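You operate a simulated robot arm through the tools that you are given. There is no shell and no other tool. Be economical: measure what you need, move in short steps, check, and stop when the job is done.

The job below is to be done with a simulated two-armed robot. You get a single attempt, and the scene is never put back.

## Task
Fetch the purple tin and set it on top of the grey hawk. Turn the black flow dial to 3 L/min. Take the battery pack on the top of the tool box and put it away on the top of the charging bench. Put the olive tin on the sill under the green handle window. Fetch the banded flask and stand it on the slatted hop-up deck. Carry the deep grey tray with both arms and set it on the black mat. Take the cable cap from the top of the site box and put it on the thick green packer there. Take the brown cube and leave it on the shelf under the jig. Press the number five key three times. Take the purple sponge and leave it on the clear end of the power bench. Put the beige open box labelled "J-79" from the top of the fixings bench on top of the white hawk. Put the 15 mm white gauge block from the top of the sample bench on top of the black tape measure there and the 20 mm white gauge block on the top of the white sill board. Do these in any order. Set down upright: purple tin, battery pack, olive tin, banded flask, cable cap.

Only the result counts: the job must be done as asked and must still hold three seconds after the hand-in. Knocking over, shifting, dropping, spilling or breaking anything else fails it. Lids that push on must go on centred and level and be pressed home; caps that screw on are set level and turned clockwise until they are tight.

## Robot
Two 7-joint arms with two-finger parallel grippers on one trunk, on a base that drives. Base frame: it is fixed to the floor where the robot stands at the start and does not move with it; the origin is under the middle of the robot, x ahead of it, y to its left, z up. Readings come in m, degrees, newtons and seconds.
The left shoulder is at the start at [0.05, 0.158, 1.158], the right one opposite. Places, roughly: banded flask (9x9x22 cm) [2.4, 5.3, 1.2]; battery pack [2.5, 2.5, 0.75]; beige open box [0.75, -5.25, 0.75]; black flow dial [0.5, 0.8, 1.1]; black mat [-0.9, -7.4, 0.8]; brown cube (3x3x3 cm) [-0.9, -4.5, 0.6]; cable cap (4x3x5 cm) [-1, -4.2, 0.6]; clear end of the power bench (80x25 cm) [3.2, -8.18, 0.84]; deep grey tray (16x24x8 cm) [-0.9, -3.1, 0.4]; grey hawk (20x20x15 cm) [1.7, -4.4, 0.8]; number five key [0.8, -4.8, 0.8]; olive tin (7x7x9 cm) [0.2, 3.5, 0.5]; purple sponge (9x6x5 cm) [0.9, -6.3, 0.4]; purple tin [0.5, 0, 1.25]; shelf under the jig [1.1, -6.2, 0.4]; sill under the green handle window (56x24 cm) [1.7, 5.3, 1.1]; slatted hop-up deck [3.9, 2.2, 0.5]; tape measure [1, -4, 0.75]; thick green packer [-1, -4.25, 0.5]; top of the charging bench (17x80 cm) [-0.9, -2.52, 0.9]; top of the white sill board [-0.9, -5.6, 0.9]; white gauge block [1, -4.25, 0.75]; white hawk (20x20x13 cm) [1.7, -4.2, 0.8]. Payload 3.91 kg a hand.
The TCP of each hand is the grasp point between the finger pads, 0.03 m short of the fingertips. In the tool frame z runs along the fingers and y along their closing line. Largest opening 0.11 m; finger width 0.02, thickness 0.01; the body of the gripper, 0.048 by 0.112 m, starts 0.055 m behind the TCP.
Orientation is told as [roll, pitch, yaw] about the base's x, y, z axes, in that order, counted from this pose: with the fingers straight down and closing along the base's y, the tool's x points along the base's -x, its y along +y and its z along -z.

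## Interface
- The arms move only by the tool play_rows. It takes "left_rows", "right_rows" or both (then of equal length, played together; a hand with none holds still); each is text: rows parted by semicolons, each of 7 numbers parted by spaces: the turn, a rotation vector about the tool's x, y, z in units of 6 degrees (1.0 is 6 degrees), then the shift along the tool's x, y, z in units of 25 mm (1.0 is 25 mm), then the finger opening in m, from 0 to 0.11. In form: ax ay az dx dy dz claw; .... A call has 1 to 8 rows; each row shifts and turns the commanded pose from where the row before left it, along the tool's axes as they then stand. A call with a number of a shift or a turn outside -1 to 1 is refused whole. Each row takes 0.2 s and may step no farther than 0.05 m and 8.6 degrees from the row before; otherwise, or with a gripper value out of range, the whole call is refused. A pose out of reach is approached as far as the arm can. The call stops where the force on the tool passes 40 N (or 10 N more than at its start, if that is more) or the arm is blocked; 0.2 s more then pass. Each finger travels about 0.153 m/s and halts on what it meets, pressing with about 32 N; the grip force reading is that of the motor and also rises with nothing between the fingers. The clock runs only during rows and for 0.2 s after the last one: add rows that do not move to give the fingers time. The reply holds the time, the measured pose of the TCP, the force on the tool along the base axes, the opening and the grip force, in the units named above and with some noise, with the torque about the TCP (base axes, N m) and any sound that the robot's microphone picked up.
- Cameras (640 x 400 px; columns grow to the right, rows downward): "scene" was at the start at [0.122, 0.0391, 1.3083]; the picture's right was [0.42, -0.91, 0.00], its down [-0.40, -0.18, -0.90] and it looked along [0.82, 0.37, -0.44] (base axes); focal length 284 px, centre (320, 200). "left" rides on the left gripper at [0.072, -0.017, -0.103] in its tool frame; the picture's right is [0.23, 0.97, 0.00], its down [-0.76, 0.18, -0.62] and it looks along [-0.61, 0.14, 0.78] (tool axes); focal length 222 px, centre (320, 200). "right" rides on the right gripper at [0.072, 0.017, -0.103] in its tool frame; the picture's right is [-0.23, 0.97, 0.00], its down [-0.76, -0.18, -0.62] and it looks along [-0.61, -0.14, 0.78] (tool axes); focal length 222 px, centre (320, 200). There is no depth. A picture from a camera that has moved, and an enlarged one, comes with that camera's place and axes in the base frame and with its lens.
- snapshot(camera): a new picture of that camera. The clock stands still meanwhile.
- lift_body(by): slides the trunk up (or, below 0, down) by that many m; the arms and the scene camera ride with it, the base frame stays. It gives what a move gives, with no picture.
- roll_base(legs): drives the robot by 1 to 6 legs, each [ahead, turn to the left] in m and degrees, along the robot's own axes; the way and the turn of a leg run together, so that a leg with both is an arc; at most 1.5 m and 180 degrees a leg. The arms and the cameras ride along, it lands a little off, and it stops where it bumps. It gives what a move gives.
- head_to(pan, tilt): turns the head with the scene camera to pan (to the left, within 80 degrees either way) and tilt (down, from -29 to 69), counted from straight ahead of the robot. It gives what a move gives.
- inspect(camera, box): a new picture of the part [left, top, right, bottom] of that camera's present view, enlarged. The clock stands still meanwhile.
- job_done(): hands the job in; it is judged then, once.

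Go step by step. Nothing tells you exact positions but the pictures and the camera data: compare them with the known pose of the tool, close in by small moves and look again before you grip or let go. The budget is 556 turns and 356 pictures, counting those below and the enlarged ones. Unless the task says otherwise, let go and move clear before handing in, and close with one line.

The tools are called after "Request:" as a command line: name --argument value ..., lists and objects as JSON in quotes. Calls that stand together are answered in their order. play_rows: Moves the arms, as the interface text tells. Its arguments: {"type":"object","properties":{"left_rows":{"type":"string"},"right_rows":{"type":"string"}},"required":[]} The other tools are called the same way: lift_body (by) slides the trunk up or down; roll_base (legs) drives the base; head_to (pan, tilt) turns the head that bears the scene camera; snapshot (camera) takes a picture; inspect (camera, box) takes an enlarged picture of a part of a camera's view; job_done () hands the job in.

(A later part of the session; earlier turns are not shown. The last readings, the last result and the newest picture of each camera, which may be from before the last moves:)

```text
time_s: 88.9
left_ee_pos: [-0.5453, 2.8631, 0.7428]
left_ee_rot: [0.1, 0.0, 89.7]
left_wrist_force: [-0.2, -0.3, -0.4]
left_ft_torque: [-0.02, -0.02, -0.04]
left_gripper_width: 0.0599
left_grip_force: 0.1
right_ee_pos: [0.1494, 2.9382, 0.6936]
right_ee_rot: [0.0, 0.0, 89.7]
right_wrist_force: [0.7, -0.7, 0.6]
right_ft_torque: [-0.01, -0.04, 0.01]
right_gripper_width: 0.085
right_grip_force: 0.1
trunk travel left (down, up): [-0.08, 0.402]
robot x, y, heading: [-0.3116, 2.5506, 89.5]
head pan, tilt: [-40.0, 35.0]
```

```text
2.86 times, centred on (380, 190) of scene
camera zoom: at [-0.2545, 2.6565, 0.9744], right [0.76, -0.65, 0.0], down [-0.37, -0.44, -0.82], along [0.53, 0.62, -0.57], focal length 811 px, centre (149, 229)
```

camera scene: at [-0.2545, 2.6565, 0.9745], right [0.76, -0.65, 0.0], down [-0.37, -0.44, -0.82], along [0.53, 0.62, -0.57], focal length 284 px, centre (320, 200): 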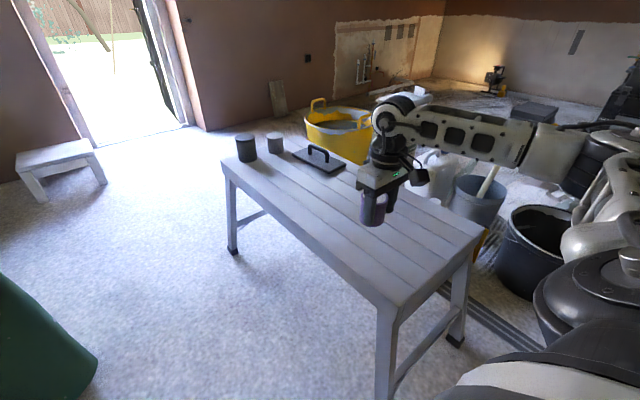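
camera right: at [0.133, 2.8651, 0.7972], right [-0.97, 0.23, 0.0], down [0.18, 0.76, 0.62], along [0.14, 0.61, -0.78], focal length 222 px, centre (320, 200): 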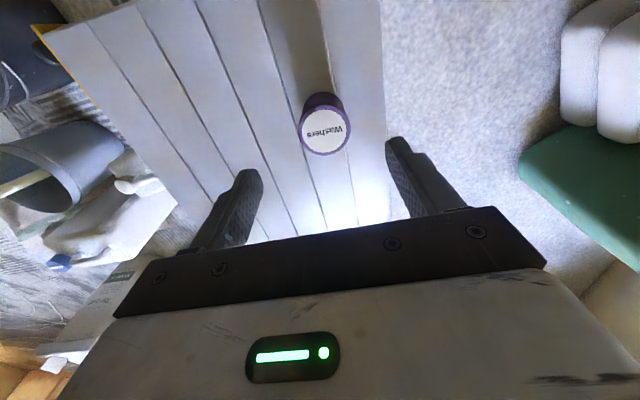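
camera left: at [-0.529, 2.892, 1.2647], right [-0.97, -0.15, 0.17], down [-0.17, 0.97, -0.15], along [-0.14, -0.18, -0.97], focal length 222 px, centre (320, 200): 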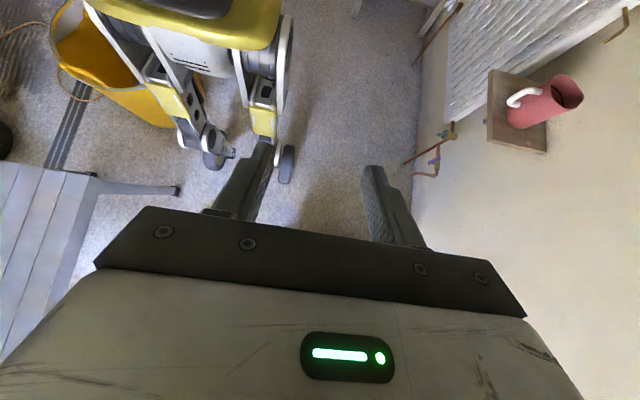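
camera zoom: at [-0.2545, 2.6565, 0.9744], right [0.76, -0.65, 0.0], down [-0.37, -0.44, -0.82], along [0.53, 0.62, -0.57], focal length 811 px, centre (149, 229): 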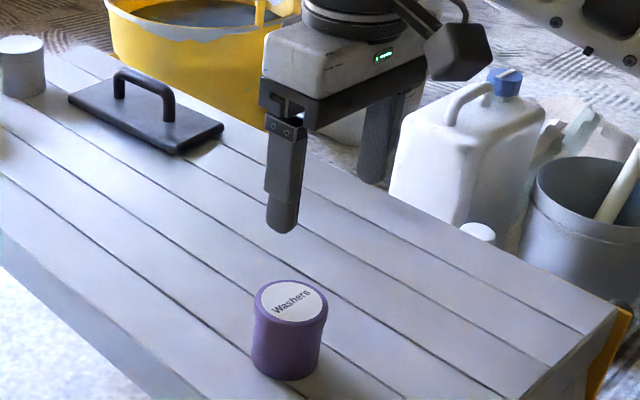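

The purple tin stands at (0.1475, 2.954), top at about z = 0.567, diameter about 55 mm. Next I'll lift a bit and drive straight into the gap toward the olive tin.

Request:
lift_body --by 0.1

Request:
roll_base --legs '[[0, -6], [0.5, 0], [0, 6]]'

Request:
head_to --pan -30 --tilt 40

Request:
snapshot --camera "scene"

Request:
snapshot --camera "right"

```text
time_s: 90.2
left_ee_pos: [-0.5452, 2.8634, 0.8427]
left_ee_rot: [-0.1, 0.0, 89.8]
left_wrist_force: [-1.6, 0.7, 0.6]
left_ft_torque: [0.0, 0.0, 0.0]
left_gripper_width: 0.0598
left_grip_force: 0.0
right_ee_pos: [0.1501, 2.937, 0.7928]
right_ee_rot: [0.0, 0.0, 89.7]
right_wrist_force: [0.2, 0.1, -0.3]
right_ft_torque: [0.01, 0.01, -0.01]
right_gripper_width: 0.0851
right_grip_force: 0.0
trunk travel left (down, up): [-0.18, 0.302]
robot x, y, heading: [-0.3124, 2.5498, 89.8]
head pan, tilt: [-40.0, 35.0]
```

```text
time_s: 92.8
left_ee_pos: [-0.4809, 3.157, 0.8411]
left_ee_rot: [-0.1, 0.1, 84.1]
left_wrist_force: [-0.8, 0.0, -0.7]
left_ft_torque: [0.02, -0.01, 0.0]
left_gripper_width: 0.0603
left_grip_force: 0.1
right_ee_pos: [0.2172, 3.1642, 0.791]
right_ee_rot: [0.3, 0.0, 84.5]
right_wrist_force: [0.4, -0.4, 0.3]
right_ft_torque: [-0.01, 0.0, -0.02]
right_gripper_width: 0.085
right_grip_force: 0.0
trunk travel left (down, up): [-0.18, 0.302]
robot x, y, heading: [-0.2771, 2.8234, 84.4]
head pan, tilt: [-40.0, 35.0]
stopped in leg 2: the robot was blocked; the commanded pose is now the measured one
```

```text
time_s: 93.5
left_ee_pos: [-0.4812, 3.1556, 0.8412]
left_ee_rot: [0.0, 0.1, 84.3]
left_wrist_force: [-0.5, 0.9, -1.0]
left_ft_torque: [0.02, 0.01, 0.0]
left_gripper_width: 0.0599
left_grip_force: 0.2
right_ee_pos: [0.2164, 3.1647, 0.7902]
right_ee_rot: [0.3, -0.1, 84.5]
right_wrist_force: [0.5, -0.1, -0.8]
right_ft_torque: [0.02, 0.0, 0.01]
right_gripper_width: 0.0849
right_grip_force: 0.0
trunk travel left (down, up): [-0.18, 0.302]
robot x, y, heading: [-0.273, 2.8182, 84.2]
head pan, tilt: [-30.0, 40.0]
```

```text
295 pictures are left
camera scene: at [-0.2233, 2.9293, 1.0669], right [0.81, -0.58, 0.0], down [-0.37, -0.52, -0.77], along [0.45, 0.62, -0.64], focal length 284 px, centre (320, 200)
```

scene: 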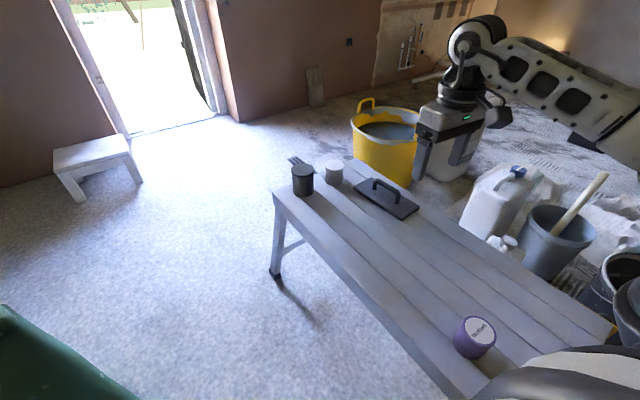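

```text
294 pictures are left
camera right: at [0.194, 3.0938, 0.8955], right [-0.95, 0.32, 0.0], down [0.25, 0.74, 0.62], along [0.2, 0.59, -0.78], focal length 222 px, centre (320, 200)
```

right: 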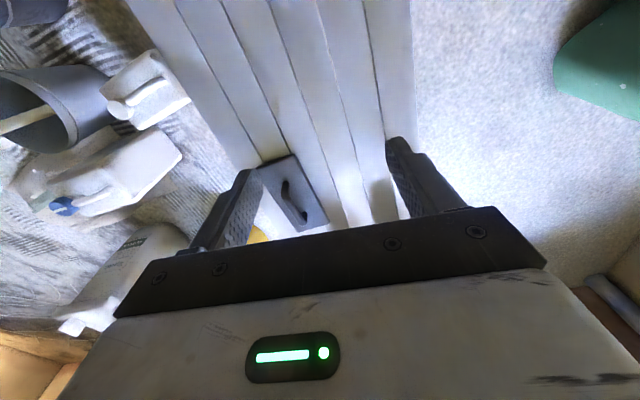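

I'm blocked, probably by the sacks, though nothing seems to have moved. The gap is too tight, so I'll back out and reach the stool from its north side via the east.

Request:
roll_base --legs '[[-0.25, 6], [-0.95, 0], [0, -60]]'

Request:
head_to --pan 0 --tilt 25

Request:
snapshot --camera "scene"

Request:
head_to --pan 60 --tilt 30

Request:
snapshot --camera "scene"

```text
time_s: 97.0
left_ee_pos: [-0.5242, 2.653, 0.8413]
left_ee_rot: [-0.1, 0.2, 90.3]
left_wrist_force: [0.4, 0.6, -0.3]
left_ft_torque: [0.02, 0.05, 0.03]
left_gripper_width: 0.0599
left_grip_force: 0.1
right_ee_pos: [0.1682, 2.7351, 0.7919]
right_ee_rot: [0.2, 0.0, 90.5]
right_wrist_force: [1.1, 0.5, 0.1]
right_ft_torque: [0.01, -0.01, -0.01]
right_gripper_width: 0.085
right_grip_force: 0.0
trunk travel left (down, up): [-0.18, 0.302]
robot x, y, heading: [-0.2839, 2.3414, 90.9]
head pan, tilt: [-30.0, 40.0]
stopped in leg 2: the robot was blocked; the commanded pose is now the measured one
```

```text
time_s: 98.0
left_ee_pos: [-0.5253, 2.6523, 0.8424]
left_ee_rot: [-0.1, 0.1, 90.3]
left_wrist_force: [-0.2, 0.4, -0.4]
left_ft_torque: [0.0, -0.03, -0.02]
left_gripper_width: 0.0599
left_grip_force: 0.1
right_ee_pos: [0.1688, 2.7347, 0.791]
right_ee_rot: [0.3, 0.0, 90.5]
right_wrist_force: [0.7, 1.0, -0.2]
right_ft_torque: [0.02, -0.03, 0.0]
right_gripper_width: 0.0852
right_grip_force: 0.0
trunk travel left (down, up): [-0.18, 0.302]
robot x, y, heading: [-0.285, 2.3413, 90.4]
head pan, tilt: [0.0, 25.0]
```

```text
293 pictures are left
camera scene: at [-0.2872, 2.4733, 1.0902], right [1.0, 0.01, 0.0], down [0.0, -0.42, -0.91], along [-0.01, 0.91, -0.42], focal length 284 px, centre (320, 200)
```

scene: 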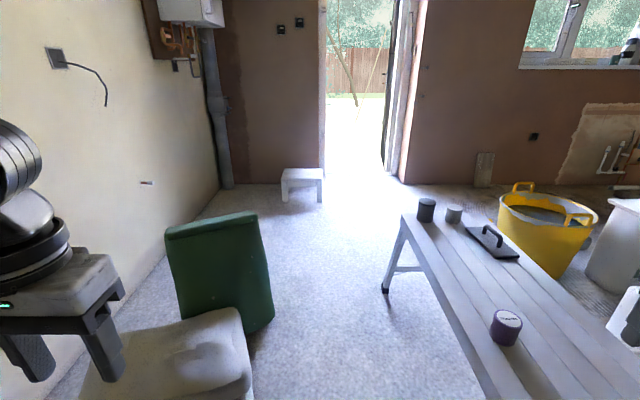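

```text
time_s: 99.3
left_ee_pos: [-0.5247, 2.6538, 0.8417]
left_ee_rot: [-0.1, 0.0, 90.2]
left_wrist_force: [-0.3, 0.2, 1.3]
left_ft_torque: [0.04, -0.02, 0.02]
left_gripper_width: 0.0602
left_grip_force: 0.0
right_ee_pos: [0.1689, 2.7359, 0.7903]
right_ee_rot: [0.4, 0.0, 90.5]
right_wrist_force: [1.0, 0.3, 0.4]
right_ft_torque: [0.0, -0.02, -0.01]
right_gripper_width: 0.0848
right_grip_force: 0.1
trunk travel left (down, up): [-0.18, 0.302]
robot x, y, heading: [-0.2843, 2.3403, 90.4]
head pan, tilt: [60.0, 30.0]
```

```text
292 pictures are left
camera scene: at [-0.3652, 2.4258, 1.0823], right [0.49, 0.87, 0.0], down [0.43, -0.25, -0.87], along [-0.75, 0.43, -0.5], focal length 284 px, centre (320, 200)
```

scene: 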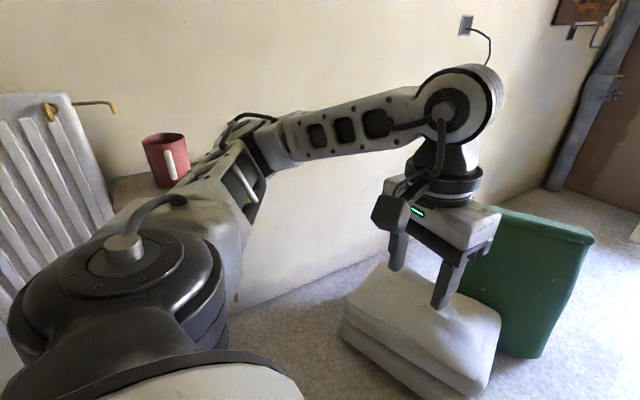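

Blocked again while reversing. I'll look to the right rear to see whether it's the bucket.

Request:
head_to --pan -80 --tilt 45

Request:
snapshot --camera "scene"

Request:
head_to --pan 80 --tilt 40

Request:
snapshot --camera "scene"

```text
time_s: 101.5
left_ee_pos: [-0.5255, 2.6527, 0.8417]
left_ee_rot: [-0.1, 0.2, 90.3]
left_wrist_force: [-0.5, -0.2, -0.4]
left_ft_torque: [0.0, -0.02, 0.0]
left_gripper_width: 0.0597
left_grip_force: 0.0
right_ee_pos: [0.1688, 2.7351, 0.7917]
right_ee_rot: [0.3, 0.0, 90.4]
right_wrist_force: [-0.8, -0.2, 0.3]
right_ft_torque: [-0.02, 0.03, -0.02]
right_gripper_width: 0.0853
right_grip_force: 0.1
trunk travel left (down, up): [-0.18, 0.302]
robot x, y, heading: [-0.2851, 2.3401, 90.4]
head pan, tilt: [-80.0, 45.0]
```

```text
291 pictures are left
camera scene: at [-0.2066, 2.3959, 1.0596], right [0.18, -0.98, 0.0], down [-0.7, -0.13, -0.71], along [0.7, 0.13, -0.71], focal length 284 px, centre (320, 200)
```

scene: 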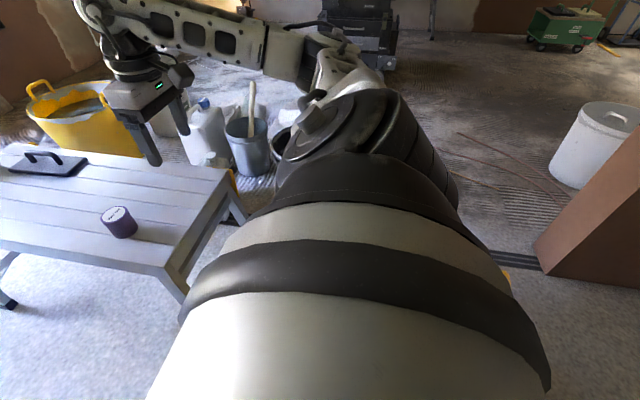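

```text
time_s: 104.0
left_ee_pos: [-0.5253, 2.6526, 0.8426]
left_ee_rot: [0.0, 0.1, 90.3]
left_wrist_force: [-0.5, -0.2, 1.0]
left_ft_torque: [-0.03, 0.0, -0.02]
left_gripper_width: 0.0598
left_grip_force: 0.1
right_ee_pos: [0.1688, 2.735, 0.7907]
right_ee_rot: [0.3, 0.0, 90.6]
right_wrist_force: [-0.2, 0.0, 0.0]
right_ft_torque: [-0.02, -0.01, 0.01]
right_gripper_width: 0.0851
right_grip_force: 0.0
trunk travel left (down, up): [-0.18, 0.302]
robot x, y, heading: [-0.2809, 2.3379, 90.7]
head pan, tilt: [80.0, 40.0]
```

```text
290 pictures are left
camera scene: at [-0.3704, 2.3953, 1.0669], right [0.17, 0.99, 0.0], down [0.63, -0.11, -0.77], along [-0.76, 0.13, -0.64], focal length 284 px, centre (320, 200)
```

scene: 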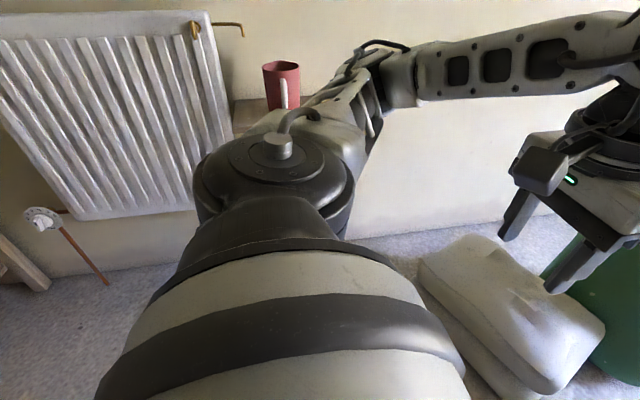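

My lowered left elbow is level with the mug shelf on the wall, which is the likely obstruction. I'll move forward slightly, raise the trunk as on the way in, and look again.

Request:
roll_base --legs '[[0.1, 0]]'

Request:
lift_body --by 0.3

Request:
snapshot --camera "scene"

```text
time_s: 105.1
left_ee_pos: [-0.5273, 2.7537, 0.8419]
left_ee_rot: [-0.1, 0.0, 90.5]
left_wrist_force: [0.1, -0.3, -0.1]
left_ft_torque: [0.0, 0.01, 0.04]
left_gripper_width: 0.0593
left_grip_force: 0.0
right_ee_pos: [0.1678, 2.8371, 0.7922]
right_ee_rot: [0.3, 0.0, 90.6]
right_wrist_force: [-0.4, -0.2, 0.0]
right_ft_torque: [-0.02, 0.0, -0.03]
right_gripper_width: 0.0849
right_grip_force: 0.0
trunk travel left (down, up): [-0.18, 0.302]
robot x, y, heading: [-0.2827, 2.4386, 90.4]
head pan, tilt: [80.0, 40.0]
```

```text
time_s: 108.1
left_ee_pos: [-0.5277, 2.7544, 1.1418]
left_ee_rot: [-0.1, 0.0, 90.4]
left_wrist_force: [-0.1, -0.7, -0.9]
left_ft_torque: [-0.02, -0.01, -0.01]
left_gripper_width: 0.06
left_grip_force: 0.1
right_ee_pos: [0.1666, 2.8373, 1.092]
right_ee_rot: [0.2, 0.1, 90.6]
right_wrist_force: [-0.7, -0.1, 0.2]
right_ft_torque: [-0.03, 0.02, -0.04]
right_gripper_width: 0.085
right_grip_force: 0.1
trunk travel left (down, up): [-0.48, 0.002]
robot x, y, heading: [-0.2826, 2.4403, 90.4]
head pan, tilt: [80.0, 40.0]
```

```text
289 pictures are left
camera scene: at [-0.3713, 2.4961, 1.3669], right [0.16, 0.99, 0.0], down [0.63, -0.11, -0.77], along [-0.76, 0.13, -0.64], focal length 284 px, centre (320, 200)
```

scene: 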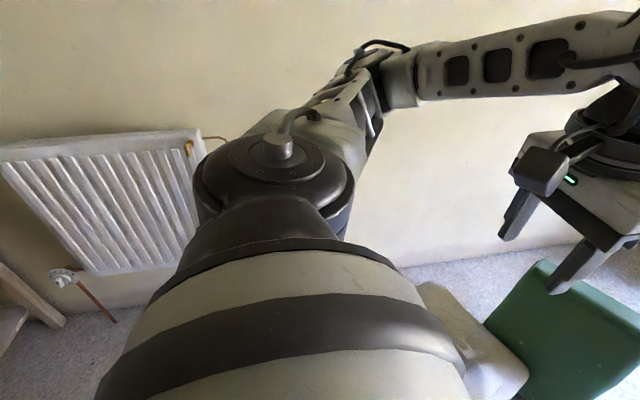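

Request:
roll_base --legs '[[0, -5], [-0.45, 0], [-0.3, 5]]'

Request:
head_to --pan -10 --tilt 35

Request:
snapshot --camera "scene"

```text
time_s: 113.0
left_ee_pos: [-0.571, 2.0052, 1.1429]
left_ee_rot: [-0.1, 0.1, 90.2]
left_wrist_force: [-0.7, -1.1, -0.6]
left_ft_torque: [-0.01, -0.06, -0.01]
left_gripper_width: 0.0596
left_grip_force: 0.1
right_ee_pos: [0.122, 2.0872, 1.0914]
right_ee_rot: [0.3, 0.0, 90.5]
right_wrist_force: [0.2, -0.3, -0.2]
right_ft_torque: [0.01, -0.01, -0.03]
right_gripper_width: 0.0849
right_grip_force: 0.0
trunk travel left (down, up): [-0.48, 0.002]
robot x, y, heading: [-0.3325, 1.6928, 90.2]
head pan, tilt: [80.0, 40.0]
```

```text
time_s: 114.6
left_ee_pos: [-0.5706, 2.0058, 1.1421]
left_ee_rot: [-0.1, 0.2, 90.2]
left_wrist_force: [0.5, 0.4, -0.3]
left_ft_torque: [-0.05, 0.04, 0.02]
left_gripper_width: 0.0601
left_grip_force: 0.0
right_ee_pos: [0.1223, 2.0861, 1.092]
right_ee_rot: [0.3, 0.0, 90.5]
right_wrist_force: [0.0, 0.4, 1.0]
right_ft_torque: [0.02, 0.0, 0.03]
right_gripper_width: 0.0849
right_grip_force: 0.0
trunk travel left (down, up): [-0.48, 0.002]
robot x, y, heading: [-0.3266, 1.6909, 90.7]
head pan, tilt: [-10.0, 35.0]
```

```text
288 pictures are left
camera scene: at [-0.3179, 1.82, 1.3745], right [0.99, -0.17, 0.0], down [-0.1, -0.57, -0.82], along [0.14, 0.81, -0.57], focal length 284 px, centre (320, 200)
```

scene: 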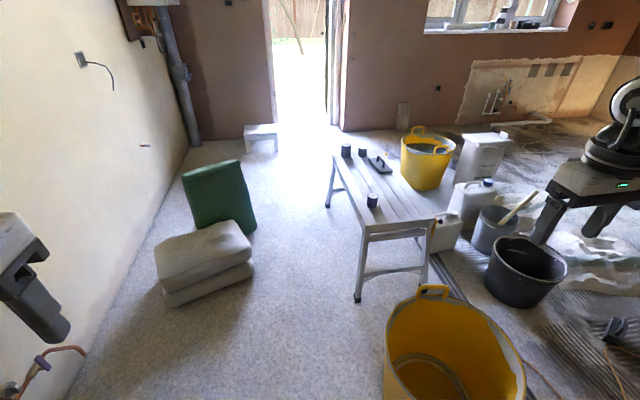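

All is in place. Next I'll look at the eastern route, south of the yellow bucket.

Request:
roll_base --legs '[[0, -70]]'

Request:
head_to --pan 5 --tilt 25

Request:
snapshot --camera "scene"

```text
time_s: 118.1
left_ee_pos: [-0.117, 2.023, 1.1418]
left_ee_rot: [-0.1, 0.1, 19.8]
left_wrist_force: [0.2, -0.4, -0.7]
left_ft_torque: [0.01, 0.0, 0.0]
left_gripper_width: 0.06
left_grip_force: 0.0
right_ee_pos: [0.193, 1.398, 1.091]
right_ee_rot: [0.3, -0.1, 20.0]
right_wrist_force: [-0.2, 0.6, -0.2]
right_ft_torque: [-0.02, 0.05, -0.01]
right_gripper_width: 0.085
right_grip_force: 0.1
trunk travel left (down, up): [-0.48, 0.002]
robot x, y, heading: [-0.3324, 1.6926, 19.9]
head pan, tilt: [-10.0, 35.0]
```

```text
time_s: 118.9
left_ee_pos: [-0.1169, 2.0238, 1.1424]
left_ee_rot: [-0.2, 0.1, 19.7]
left_wrist_force: [-0.6, 0.0, 0.2]
left_ft_torque: [0.0, 0.01, 0.0]
left_gripper_width: 0.06
left_grip_force: 0.0
right_ee_pos: [0.1932, 1.3976, 1.0911]
right_ee_rot: [0.4, 0.1, 20.0]
right_wrist_force: [-0.9, 0.3, -0.7]
right_ft_torque: [-0.01, -0.02, 0.04]
right_gripper_width: 0.0849
right_grip_force: 0.1
trunk travel left (down, up): [-0.48, 0.002]
robot x, y, heading: [-0.3298, 1.6892, 20.0]
head pan, tilt: [5.0, 25.0]
```

```text
287 pictures are left
camera scene: at [-0.2111, 1.7457, 1.3902], right [0.42, -0.91, 0.0], down [-0.38, -0.18, -0.91], along [0.82, 0.38, -0.42], focal length 284 px, centre (320, 200)
```

scene: 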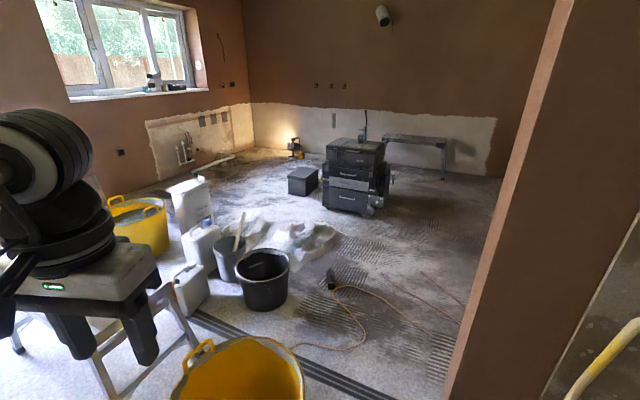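

The passages are about as narrow as my base (radius about 0.29 m), so the north-east side must be reached some other way, likely around from the south. I'll collect the purple tin again with a centred grip and take it south first.

Request:
roll_base --legs '[[0, 70], [0.86, 0]]'

Request:
head_to --pan -40 --tilt 35

Request:
lift_body --by -0.36

Request:
snapshot --camera "right"

Request:
snapshot --camera "scene"

```text
time_s: 126.5
left_ee_pos: [-0.5851, 2.8656, 1.1423]
left_ee_rot: [-0.1, 0.1, 90.5]
left_wrist_force: [-0.2, 0.1, -0.2]
left_ft_torque: [0.01, -0.03, 0.03]
left_gripper_width: 0.0599
left_grip_force: 0.1
right_ee_pos: [0.1084, 2.9506, 1.0921]
right_ee_rot: [0.3, 0.1, 90.6]
right_wrist_force: [-0.1, 0.3, 0.9]
right_ft_torque: [-0.02, 0.0, -0.03]
right_gripper_width: 0.0849
right_grip_force: 0.0
trunk travel left (down, up): [-0.48, 0.002]
robot x, y, heading: [-0.3404, 2.5533, 90.8]
head pan, tilt: [5.0, 25.0]
```

```text
time_s: 127.6
left_ee_pos: [-0.5846, 2.8648, 1.1421]
left_ee_rot: [-0.1, 0.2, 90.5]
left_wrist_force: [0.2, 0.0, 0.3]
left_ft_torque: [-0.03, 0.02, 0.0]
left_gripper_width: 0.0602
left_grip_force: 0.1
right_ee_pos: [0.1086, 2.9499, 1.0911]
right_ee_rot: [0.3, 0.0, 90.7]
right_wrist_force: [0.9, 0.1, 0.1]
right_ft_torque: [0.02, -0.01, -0.02]
right_gripper_width: 0.085
right_grip_force: 0.2
trunk travel left (down, up): [-0.48, 0.002]
robot x, y, heading: [-0.3404, 2.5521, 90.5]
head pan, tilt: [-40.0, 35.0]
```

```text
time_s: 131.1
left_ee_pos: [-0.5839, 2.8657, 0.7821]
left_ee_rot: [-0.1, 0.2, 90.6]
left_wrist_force: [-0.2, -0.5, 0.3]
left_ft_torque: [0.02, 0.02, -0.04]
left_gripper_width: 0.06
left_grip_force: 0.2
right_ee_pos: [0.1094, 2.9513, 0.7323]
right_ee_rot: [0.2, -0.1, 90.7]
right_wrist_force: [0.5, 0.7, -0.7]
right_ft_torque: [-0.02, -0.02, -0.03]
right_gripper_width: 0.0849
right_grip_force: 0.0
trunk travel left (down, up): [-0.12, 0.362]
robot x, y, heading: [-0.3429, 2.5511, 90.6]
head pan, tilt: [-40.0, 35.0]
```

```text
286 pictures are left
camera right: at [0.0933, 2.877, 0.8355], right [-0.98, 0.21, 0.0], down [0.17, 0.76, 0.62], along [0.13, 0.61, -0.78], focal length 222 px, centre (320, 200)
```

right: 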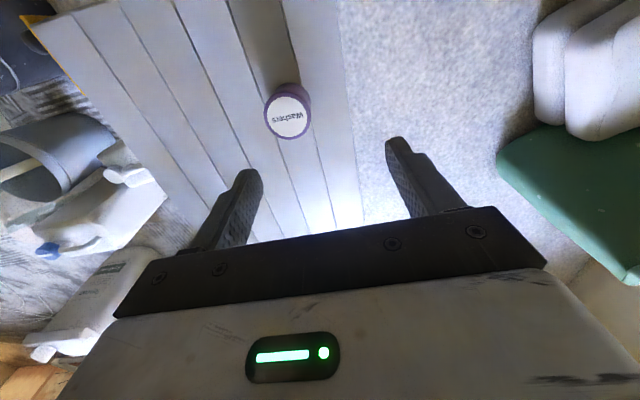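

```text
285 pictures are left
camera scene: at [-0.2893, 2.6621, 1.0145], right [0.77, -0.63, 0.0], down [-0.36, -0.44, -0.82], along [0.52, 0.63, -0.57], focal length 284 px, centre (320, 200)
```

scene: 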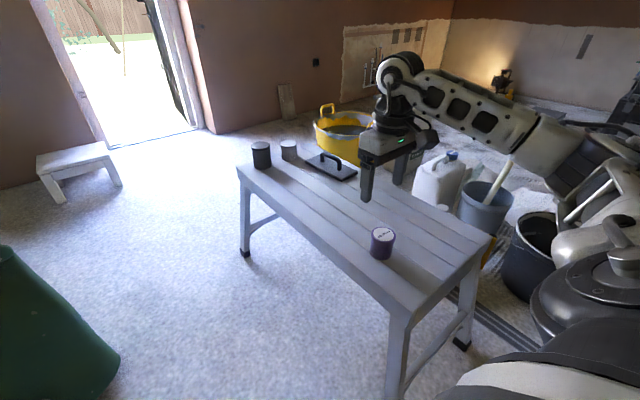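

The tin's position is confirmed at (0.148, 2.954). I'll align over it and descend.

Request:
play_rows --right_rows "0 0 0 -0.1 -0.8 0 0.085;0 0 0 0 -0.76 0 0.085;0 0 0 0 0 1 0.085;0 0 0 0 0 1 0.085;0 0 0 0 0 1 0.085;0 0 0 0 0 1 0.085"

Request:
snapshot --camera "right"

```text
time_s: 132.5
left_ee_pos: [-0.5855, 2.8649, 0.7835]
left_ee_rot: [-0.1, 0.0, 90.6]
left_wrist_force: [0.2, -0.1, 1.4]
left_ft_torque: [-0.01, -0.01, 0.01]
left_gripper_width: 0.0599
left_grip_force: 0.1
right_ee_pos: [0.1487, 2.9519, 0.6306]
right_ee_rot: [0.1, 0.1, 90.6]
right_wrist_force: [-0.9, -0.3, 0.2]
right_ft_torque: [0.02, -0.01, 0.04]
right_gripper_width: 0.0847
right_grip_force: 0.1
trunk travel left (down, up): [-0.12, 0.362]
robot x, y, heading: [-0.3434, 2.5509, 90.7]
head pan, tilt: [-40.0, 35.0]
```

```text
284 pictures are left
camera right: at [0.1328, 2.8797, 0.7349], right [-0.98, 0.22, 0.0], down [0.17, 0.76, 0.62], along [0.13, 0.61, -0.78], focal length 222 px, centre (320, 200)
```

right: 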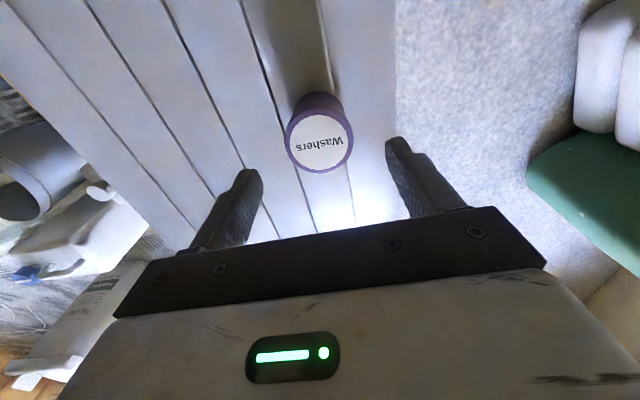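

Request:
play_rows --right_rows "0 0 0 -0.05 0.02 1 0.085;0 0 0 0 0 1 0.085;0 0 0 0 0 1 0.085;0 0 0 0 0 0.4 0.085;0 0 0 0 0 0 0.06;0 0 0 0 0 0 0.03;0 0 0 0 0 0 0.03"

Request:
snapshot --camera "right"

```text
time_s: 134.1
left_ee_pos: [-0.5845, 2.8664, 0.7815]
left_ee_rot: [-0.1, 0.1, 90.5]
left_wrist_force: [0.3, 0.5, 0.5]
left_ft_torque: [0.05, -0.01, 0.0]
left_gripper_width: 0.0601
left_grip_force: 0.0
right_ee_pos: [0.1458, 2.9535, 0.5451]
right_ee_rot: [0.1, 0.0, 90.6]
right_wrist_force: [-0.7, -0.5, 0.3]
right_ft_torque: [0.04, 0.0, 0.02]
right_gripper_width: 0.057
right_grip_force: 31.9
trunk travel left (down, up): [-0.12, 0.362]
robot x, y, heading: [-0.3437, 2.557, 90.7]
head pan, tilt: [-40.0, 35.0]
```

```text
283 pictures are left
camera right: at [0.13, 2.8805, 0.6493], right [-0.98, 0.22, 0.0], down [0.17, 0.76, 0.62], along [0.13, 0.61, -0.78], focal length 222 px, centre (320, 200)
```

right: 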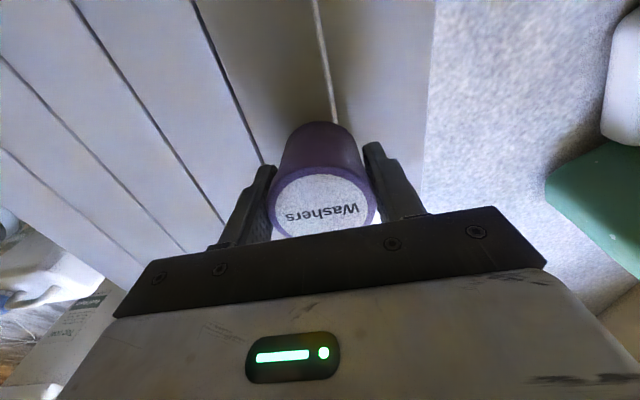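

Centred now, with the full 57 mm diameter between the fingers. I'll lift, bring the tin in close, and back out.

Request:
play_rows --right_rows "0 0 0 0 0 -1 0.03;0 0 0 0 0 -1 0.03;0 0 0 0 0 -1 0.03;0 0 0 0 0 -1 0.03;0 0 0 0.3 1 -1 0.03;0 0 0 0.3 1 -1 0.03;0 0 0 0.3 1 -1 0.03;0 0 0 0.3 1 -1 0.03"

Request:
lift_body --by 0.36

Request:
roll_base --legs '[[0, -3], [-0.8, 0], [0, -177]]'

Request:
head_to --pan 0 --tilt 20

Request:
snapshot --camera "scene"

```text
time_s: 135.9
left_ee_pos: [-0.5853, 2.8654, 0.7827]
left_ee_rot: [-0.1, 0.1, 90.6]
left_wrist_force: [-0.5, 0.2, 0.3]
left_ft_torque: [-0.01, 0.0, 0.03]
left_gripper_width: 0.06
left_grip_force: 0.0
right_ee_pos: [0.0484, 2.9252, 0.7477]
right_ee_rot: [0.1, 0.0, 90.7]
right_wrist_force: [0.1, -0.1, -1.5]
right_ft_torque: [-0.02, -0.02, 0.01]
right_gripper_width: 0.057
right_grip_force: 32.7
trunk travel left (down, up): [-0.12, 0.362]
robot x, y, heading: [-0.3443, 2.5536, 90.6]
head pan, tilt: [-40.0, 35.0]
```

```text
time_s: 139.4
left_ee_pos: [-0.5851, 2.8649, 1.142]
left_ee_rot: [-0.1, 0.1, 90.7]
left_wrist_force: [-0.7, 0.6, -0.2]
left_ft_torque: [-0.01, 0.03, 0.02]
left_gripper_width: 0.0601
left_grip_force: 0.0
right_ee_pos: [0.0473, 2.9238, 1.1074]
right_ee_rot: [0.3, 0.0, 90.7]
right_wrist_force: [-0.1, 0.4, -0.5]
right_ft_torque: [0.0, -0.05, -0.01]
right_gripper_width: 0.0572
right_grip_force: 32.5
trunk travel left (down, up): [-0.48, 0.002]
robot x, y, heading: [-0.3448, 2.5514, 91.0]
head pan, tilt: [-40.0, 35.0]
```

```text
time_s: 151.4
left_ee_pos: [-0.1372, 1.4354, 1.1412]
left_ee_rot: [0.0, 0.0, -89.5]
left_wrist_force: [0.0, -0.9, -0.7]
left_ft_torque: [0.01, 0.03, -0.01]
left_gripper_width: 0.0598
left_grip_force: 0.0
right_ee_pos: [-0.7718, 1.3755, 1.1079]
right_ee_rot: [0.3, 0.0, -89.3]
right_wrist_force: [-0.4, 0.4, -1.9]
right_ft_torque: [0.01, 0.0, -0.02]
right_gripper_width: 0.0573
right_grip_force: 31.9
trunk travel left (down, up): [-0.48, 0.002]
robot x, y, heading: [-0.3836, 1.748, -89.5]
head pan, tilt: [-40.0, 35.0]
```

```text
time_s: 152.5
left_ee_pos: [-0.1374, 1.4358, 1.1415]
left_ee_rot: [-0.1, 0.1, -89.6]
left_wrist_force: [0.6, 0.6, 0.3]
left_ft_torque: [0.0, 0.01, -0.03]
left_gripper_width: 0.0599
left_grip_force: 0.1
right_ee_pos: [-0.7711, 1.3766, 1.1072]
right_ee_rot: [0.3, 0.0, -89.3]
right_wrist_force: [-0.2, -0.1, -1.8]
right_ft_torque: [0.04, -0.02, 0.01]
right_gripper_width: 0.0572
right_grip_force: 31.9
trunk travel left (down, up): [-0.48, 0.002]
robot x, y, heading: [-0.3791, 1.7454, -89.3]
head pan, tilt: [0.0, 20.0]
```

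```text
282 pictures are left
camera scene: at [-0.3789, 1.615, 1.3983], right [-1.0, -0.01, 0.0], down [0.0, 0.34, -0.94], along [0.01, -0.94, -0.34], focal length 284 px, centre (320, 200)
```

scene: 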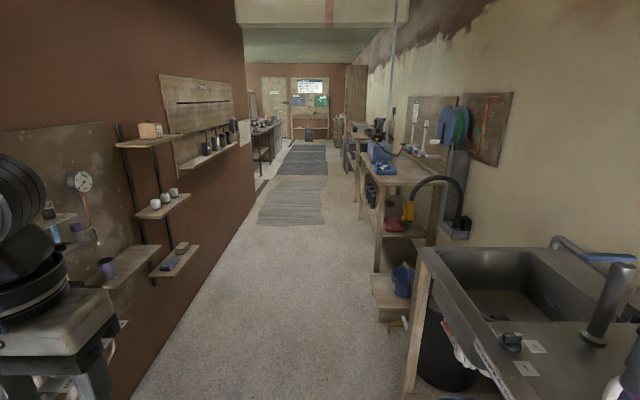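

The corridor south is clear. I'll tuck the right hand in and drive down the middle.

Request:
play_rows --right_rows "0 0 0 0.4 1 0 0.03;0 0 0 0.4 1 0 0.03;0 0 0 0.4 1 0 0.03;0 0 0 0.4 1 0 0.03;0 0 0 0.4 1 0 0.03;0 0 0 0.4 1 0 0.03;0 0 0 0 1 0 0.03"

Request:
roll_base --legs '[[0, 14], [1.05, 0], [0, -15], [1.4, 0], [1.2, 0]]'

Request:
head_to --pan 0 --tilt 20

Request:
snapshot --camera "scene"

Request:
head_to --pan 55 --tilt 15

Request:
snapshot --camera "scene"

```text
time_s: 154.1
left_ee_pos: [-0.1365, 1.4348, 1.142]
left_ee_rot: [-0.1, 0.2, -89.5]
left_wrist_force: [-0.1, -0.5, -1.1]
left_ft_torque: [0.02, 0.06, 0.01]
left_gripper_width: 0.0598
left_grip_force: 0.1
right_ee_pos: [-0.5952, 1.4392, 1.1084]
right_ee_rot: [0.2, -0.1, -89.3]
right_wrist_force: [0.1, -0.2, -2.4]
right_ft_torque: [0.02, -0.01, -0.01]
right_gripper_width: 0.0573
right_grip_force: 31.6
trunk travel left (down, up): [-0.48, 0.002]
robot x, y, heading: [-0.3778, 1.7461, -89.2]
head pan, tilt: [0.0, 20.0]
```

```text
time_s: 173.4
left_ee_pos: [0.0835, -2.1788, 1.1422]
left_ee_rot: [-0.1, 0.2, -91.6]
left_wrist_force: [0.6, 0.0, -0.2]
left_ft_torque: [-0.03, -0.01, -0.03]
left_gripper_width: 0.0599
left_grip_force: 0.1
right_ee_pos: [-0.3742, -2.16, 1.1081]
right_ee_rot: [0.3, 0.0, -91.4]
right_wrist_force: [-0.2, -0.4, -1.5]
right_ft_torque: [0.0, -0.02, 0.01]
right_gripper_width: 0.0569
right_grip_force: 32.2
trunk travel left (down, up): [-0.48, 0.002]
robot x, y, heading: [-0.1496, -1.8573, -91.5]
head pan, tilt: [0.0, 20.0]
```

```text
time_s: 174.0
left_ee_pos: [0.0832, -2.1795, 1.142]
left_ee_rot: [-0.1, 0.1, -91.6]
left_wrist_force: [0.1, -0.2, -0.5]
left_ft_torque: [0.02, -0.02, 0.0]
left_gripper_width: 0.0596
left_grip_force: 0.0
right_ee_pos: [-0.376, -2.1599, 1.1062]
right_ee_rot: [0.3, -0.1, -91.4]
right_wrist_force: [-0.2, -0.2, -1.3]
right_ft_torque: [0.02, 0.0, -0.01]
right_gripper_width: 0.0567
right_grip_force: 31.4
trunk travel left (down, up): [-0.48, 0.002]
robot x, y, heading: [-0.1478, -1.858, -91.5]
head pan, tilt: [0.0, 20.0]
```

```text
281 pictures are left
camera scene: at [-0.1517, -1.9903, 1.3983], right [-1.0, 0.03, 0.0], down [0.01, 0.34, -0.94], along [-0.02, -0.94, -0.34], focal length 284 px, centre (320, 200)
```

scene: 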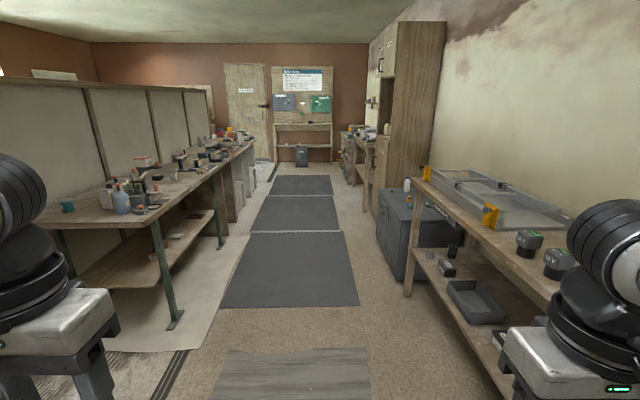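

```text
time_s: 175.3
left_ee_pos: [0.0827, -2.1793, 1.1423]
left_ee_rot: [-0.1, 0.1, -91.6]
left_wrist_force: [0.8, -0.4, -0.4]
left_ft_torque: [0.0, -0.03, -0.05]
left_gripper_width: 0.06
left_grip_force: 0.1
right_ee_pos: [-0.3753, -2.1601, 1.1079]
right_ee_rot: [0.4, 0.0, -91.4]
right_wrist_force: [-0.2, -0.9, -2.1]
right_ft_torque: [0.0, -0.01, 0.01]
right_gripper_width: 0.0573
right_grip_force: 31.8
trunk travel left (down, up): [-0.48, 0.002]
robot x, y, heading: [-0.1487, -1.8578, -91.5]
head pan, tilt: [55.0, 15.0]
```

```text
280 pictures are left
camera scene: at [-0.0742, -1.9528, 1.4064], right [-0.59, -0.8, 0.0], down [-0.21, 0.15, -0.97], along [0.78, -0.57, -0.26], focal length 284 px, centre (320, 200)
```

scene: 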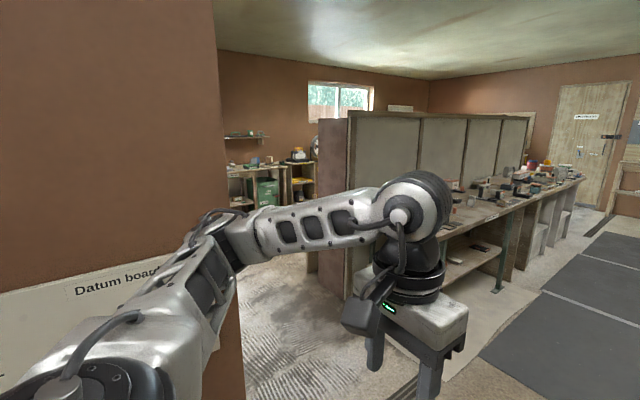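

The hawks at (1.7, −4.3) lie behind the partition on the left, and there's an opening to the east near y = −2.7. I'll drive through it.

Request:
roll_base --legs '[[0.85, 0], [0, 91.5], [1.4, 0]]'

Request:
head_to --pan -40 --tilt 20

Request:
snapshot --camera "scene"

Request:
head_to --pan 30 --tilt 15

Request:
snapshot --camera "scene"

```text
time_s: 186.6
left_ee_pos: [0.6603, -2.4255, 1.142]
left_ee_rot: [0.8, 1.2, 3.5]
left_wrist_force: [0.1, -0.3, -0.1]
left_ft_torque: [0.03, -0.01, -0.02]
left_gripper_width: 0.0601
left_grip_force: 0.0
right_ee_pos: [0.6684, -2.8915, 1.1102]
right_ee_rot: [0.8, -0.6, 1.9]
right_wrist_force: [-0.9, -0.6, -1.6]
right_ft_torque: [0.0, 0.0, -0.02]
right_gripper_width: 0.0572
right_grip_force: 31.8
trunk travel left (down, up): [-0.48, 0.002]
robot x, y, heading: [0.3615, -2.6744, 2.1]
head pan, tilt: [55.0, 15.0]
stopped in leg 3: the robot was blocked; the commanded pose is now the measured one
```

```text
time_s: 188.3
left_ee_pos: [0.6574, -2.4258, 1.1416]
left_ee_rot: [0.7, 1.0, 3.3]
left_wrist_force: [-0.3, -0.2, -0.2]
left_ft_torque: [0.0, -0.02, -0.05]
left_gripper_width: 0.0601
left_grip_force: 0.1
right_ee_pos: [0.6682, -2.8905, 1.1083]
right_ee_rot: [0.8, -0.7, 1.8]
right_wrist_force: [-0.2, 0.0, -1.1]
right_ft_torque: [0.0, -0.01, 0.03]
right_gripper_width: 0.0572
right_grip_force: 31.7
trunk travel left (down, up): [-0.48, 0.002]
robot x, y, heading: [0.3612, -2.6759, 2.2]
head pan, tilt: [-40.0, 20.0]
```

```text
279 pictures are left
camera scene: at [0.4629, -2.7396, 1.3989], right [-0.61, -0.79, -0.01], down [-0.26, 0.22, -0.94], along [0.75, -0.57, -0.34], focal length 284 px, centre (320, 200)
```

scene: 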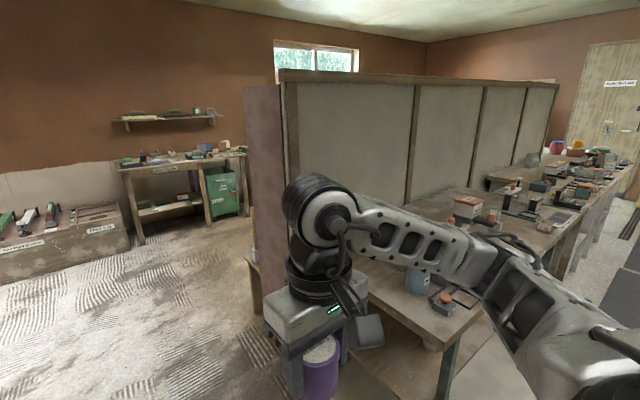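

```text
time_s: 189.7
left_ee_pos: [0.6577, -2.4262, 1.1418]
left_ee_rot: [0.6, 0.9, 3.3]
left_wrist_force: [0.3, 0.6, -0.2]
left_ft_torque: [0.02, 0.0, 0.01]
left_gripper_width: 0.0601
left_grip_force: 0.0
right_ee_pos: [0.6678, -2.8912, 1.1088]
right_ee_rot: [0.9, -0.6, 1.9]
right_wrist_force: [-0.1, 0.2, -1.6]
right_ft_torque: [-0.01, 0.01, 0.0]
right_gripper_width: 0.057
right_grip_force: 31.6
trunk travel left (down, up): [-0.48, 0.002]
robot x, y, heading: [0.3616, -2.6742, 2.1]
head pan, tilt: [30.0, 15.0]
```

```text
278 pictures are left
camera scene: at [0.4684, -2.6329, 1.4081], right [0.53, -0.85, 0.0], down [-0.21, -0.13, -0.97], along [0.82, 0.52, -0.24], focal length 284 px, centre (320, 200)
```

scene: 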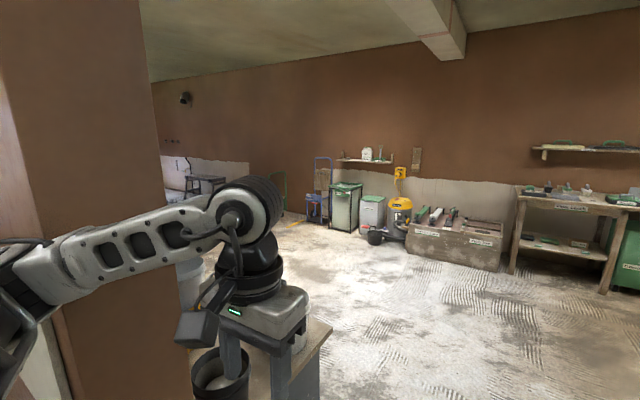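

My left elbow caught the wall end because I was too close to it. I'll back off and pass about 18 cm further south.

Request:
roll_base --legs '[[-0.5, 0], [0, -24], [0.48, 0], [0, 22]]'

Request:
snapshot --camera "scene"

```text
time_s: 197.6
left_ee_pos: [0.6103, -2.6319, 1.1347]
left_ee_rot: [0.2, 1.6, 0.8]
left_wrist_force: [-0.4, 0.1, -0.3]
left_ft_torque: [-0.03, 0.01, 0.04]
left_gripper_width: 0.0598
left_grip_force: 0.1
right_ee_pos: [0.6003, -3.0967, 1.1072]
right_ee_rot: [0.3, 0.0, -0.5]
right_wrist_force: [-0.2, -0.4, -1.9]
right_ft_torque: [0.01, 0.03, 0.0]
right_gripper_width: 0.0572
right_grip_force: 32.1
trunk travel left (down, up): [-0.48, 0.002]
robot x, y, heading: [0.294, -2.8773, -0.3]
head pan, tilt: [30.0, 15.0]
```

```text
277 pictures are left
camera scene: at [0.4148, -2.8276, 1.4064], right [0.5, -0.87, 0.0], down [-0.22, -0.13, -0.97], along [0.84, 0.48, -0.26], focal length 284 px, centre (320, 200)
```

scene: 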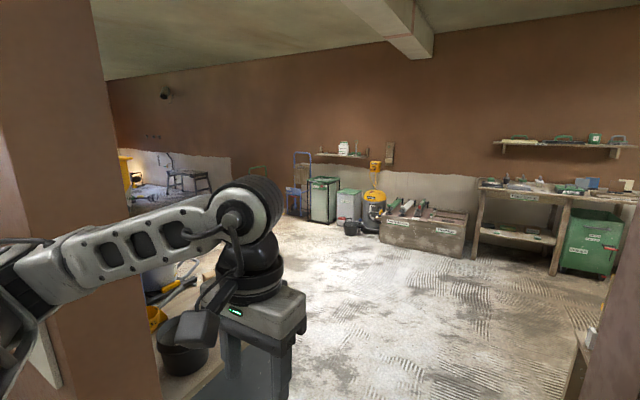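

Request:
roll_base --legs '[[1.0, 0], [0.9, 0]]'

Request:
head_to --pan -60 --tilt 25

Request:
snapshot --camera "scene"

Request:
head_to --pan 50 --tilt 15

Request:
snapshot --camera "scene"

```text
time_s: 201.9
left_ee_pos: [1.4819, -2.6341, 1.1408]
left_ee_rot: [0.0, 0.7, 0.5]
left_wrist_force: [-0.3, -0.3, -0.8]
left_ft_torque: [-0.01, -0.06, -0.02]
left_gripper_width: 0.06
left_grip_force: 0.2
right_ee_pos: [1.4613, -3.103, 1.103]
right_ee_rot: [-1.0, 1.0, -0.9]
right_wrist_force: [0.2, -0.2, -1.1]
right_ft_torque: [-0.03, 0.04, -0.01]
right_gripper_width: 0.0571
right_grip_force: 32.5
trunk travel left (down, up): [-0.48, 0.002]
robot x, y, heading: [1.1785, -2.873, -1.7]
head pan, tilt: [30.0, 15.0]
stopped in leg 1: the robot was blocked; the commanded pose is now the measured one
```

```text
time_s: 203.6
left_ee_pos: [1.4794, -2.6332, 1.1405]
left_ee_rot: [-0.1, 0.6, 0.6]
left_wrist_force: [1.2, 0.2, -0.5]
left_ft_torque: [-0.02, -0.01, 0.01]
left_gripper_width: 0.0602
left_grip_force: 0.0
right_ee_pos: [1.4617, -3.1025, 1.1044]
right_ee_rot: [-0.8, 0.8, -0.8]
right_wrist_force: [0.7, 0.3, -1.0]
right_ft_torque: [-0.04, 0.03, 0.0]
right_gripper_width: 0.057
right_grip_force: 32.5
trunk travel left (down, up): [-0.48, 0.002]
robot x, y, heading: [1.1806, -2.8784, -1.2]
head pan, tilt: [-60.0, 25.0]
```

```text
276 pictures are left
camera scene: at [1.2421, -2.9534, 1.392], right [-0.88, -0.48, -0.01], down [-0.19, 0.37, -0.91], along [0.45, -0.8, -0.41], focal length 284 px, centre (320, 200)
```

scene: 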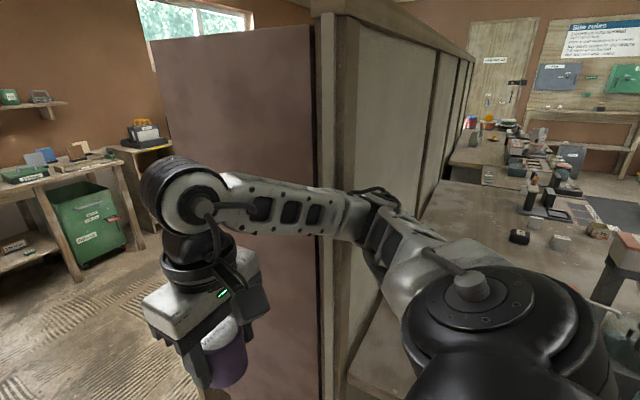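

```text
time_s: 205.5
left_ee_pos: [1.4809, -2.6337, 1.1406]
left_ee_rot: [-0.1, 0.5, 0.6]
left_wrist_force: [1.0, 0.8, -0.8]
left_ft_torque: [-0.03, 0.0, 0.0]
left_gripper_width: 0.06
left_grip_force: 0.0
right_ee_pos: [1.4619, -3.1016, 1.1053]
right_ee_rot: [-0.8, 0.7, -0.9]
right_wrist_force: [-0.3, 0.9, -0.9]
right_ft_torque: [0.02, 0.0, 0.02]
right_gripper_width: 0.0572
right_grip_force: 31.8
trunk travel left (down, up): [-0.48, 0.002]
robot x, y, heading: [1.1772, -2.8755, -1.1]
head pan, tilt: [50.0, 15.0]
```

```text
275 pictures are left
camera scene: at [1.2589, -2.802, 1.4078], right [0.75, -0.66, 0.02], down [-0.15, -0.2, -0.97], along [0.64, 0.73, -0.25], focal length 284 px, centre (320, 200)
```

scene: 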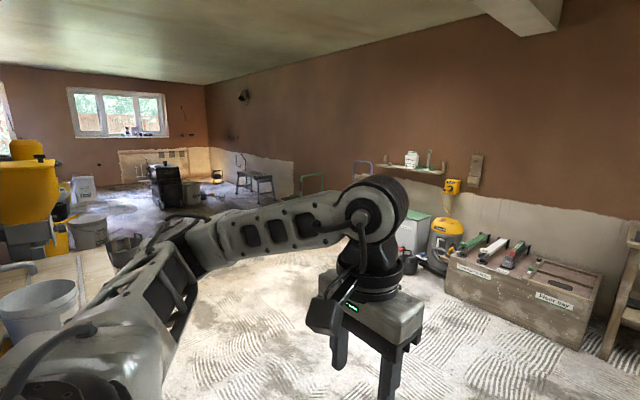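

Now my right elbow met the partition's end panel at about y = −3.33. I'll back up, shift north about 20 cm and pass.

Request:
roll_base --legs '[[-0.2, 0], [0, 45], [0.35, 0], [0, -44], [1.0, 0]]'

Request:
head_to --pan -75 --tilt 20

Request:
snapshot --camera "scene"

```text
time_s: 217.8
left_ee_pos: [2.5302, -2.3736, 1.1353]
left_ee_rot: [0.1, 1.6, 2.3]
left_wrist_force: [-0.1, 0.0, -0.3]
left_ft_torque: [0.01, -0.03, 0.0]
left_gripper_width: 0.0596
left_grip_force: 0.0
right_ee_pos: [2.5253, -2.8427, 1.098]
right_ee_rot: [-0.4, 1.8, 1.1]
right_wrist_force: [0.7, -0.4, -1.5]
right_ft_torque: [-0.01, 0.03, -0.06]
right_gripper_width: 0.0569
right_grip_force: 32.4
trunk travel left (down, up): [-0.48, 0.002]
robot x, y, heading: [2.2236, -2.6257, 0.6]
head pan, tilt: [50.0, 15.0]
```

```text
time_s: 219.8
left_ee_pos: [2.5297, -2.3753, 1.1355]
left_ee_rot: [0.2, 1.6, 2.2]
left_wrist_force: [0.0, -0.7, -0.7]
left_ft_torque: [0.03, -0.01, 0.0]
left_gripper_width: 0.0598
left_grip_force: 0.0
right_ee_pos: [2.5261, -2.8426, 1.0983]
right_ee_rot: [-0.4, 1.8, 1.0]
right_wrist_force: [0.2, -0.5, -1.3]
right_ft_torque: [0.01, 0.03, -0.04]
right_gripper_width: 0.057
right_grip_force: 32.0
trunk travel left (down, up): [-0.48, 0.002]
robot x, y, heading: [2.2228, -2.6236, 0.8]
head pan, tilt: [-75.0, 20.0]
```

```text
274 pictures are left
camera scene: at [2.2859, -2.7131, 1.3983], right [-0.96, -0.27, 0.0], down [-0.09, 0.33, -0.94], along [0.26, -0.9, -0.34], focal length 284 px, centre (320, 200)
```

scene: 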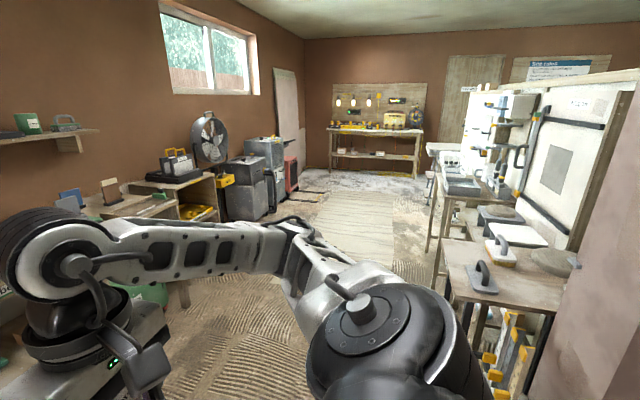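

Now I'm in the east aisle, with the hawk bench on the right. I'll zoom in.

Request:
inspect --camera "scene" --box '[420, 160, 640, 310]'

```text
2.67 times, centred on (530, 235) of scene
camera zoom: at [2.2859, -2.7131, 1.3983], right [-0.96, -0.27, 0.0], down [-0.09, 0.33, -0.94], along [0.26, -0.9, -0.34], focal length 757 px, centre (-240, 107)
```

zoom: 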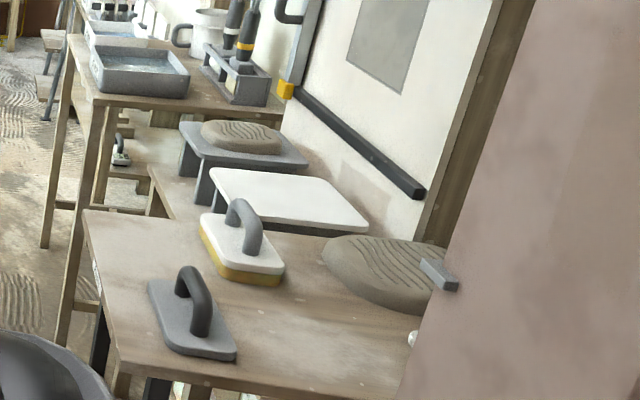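

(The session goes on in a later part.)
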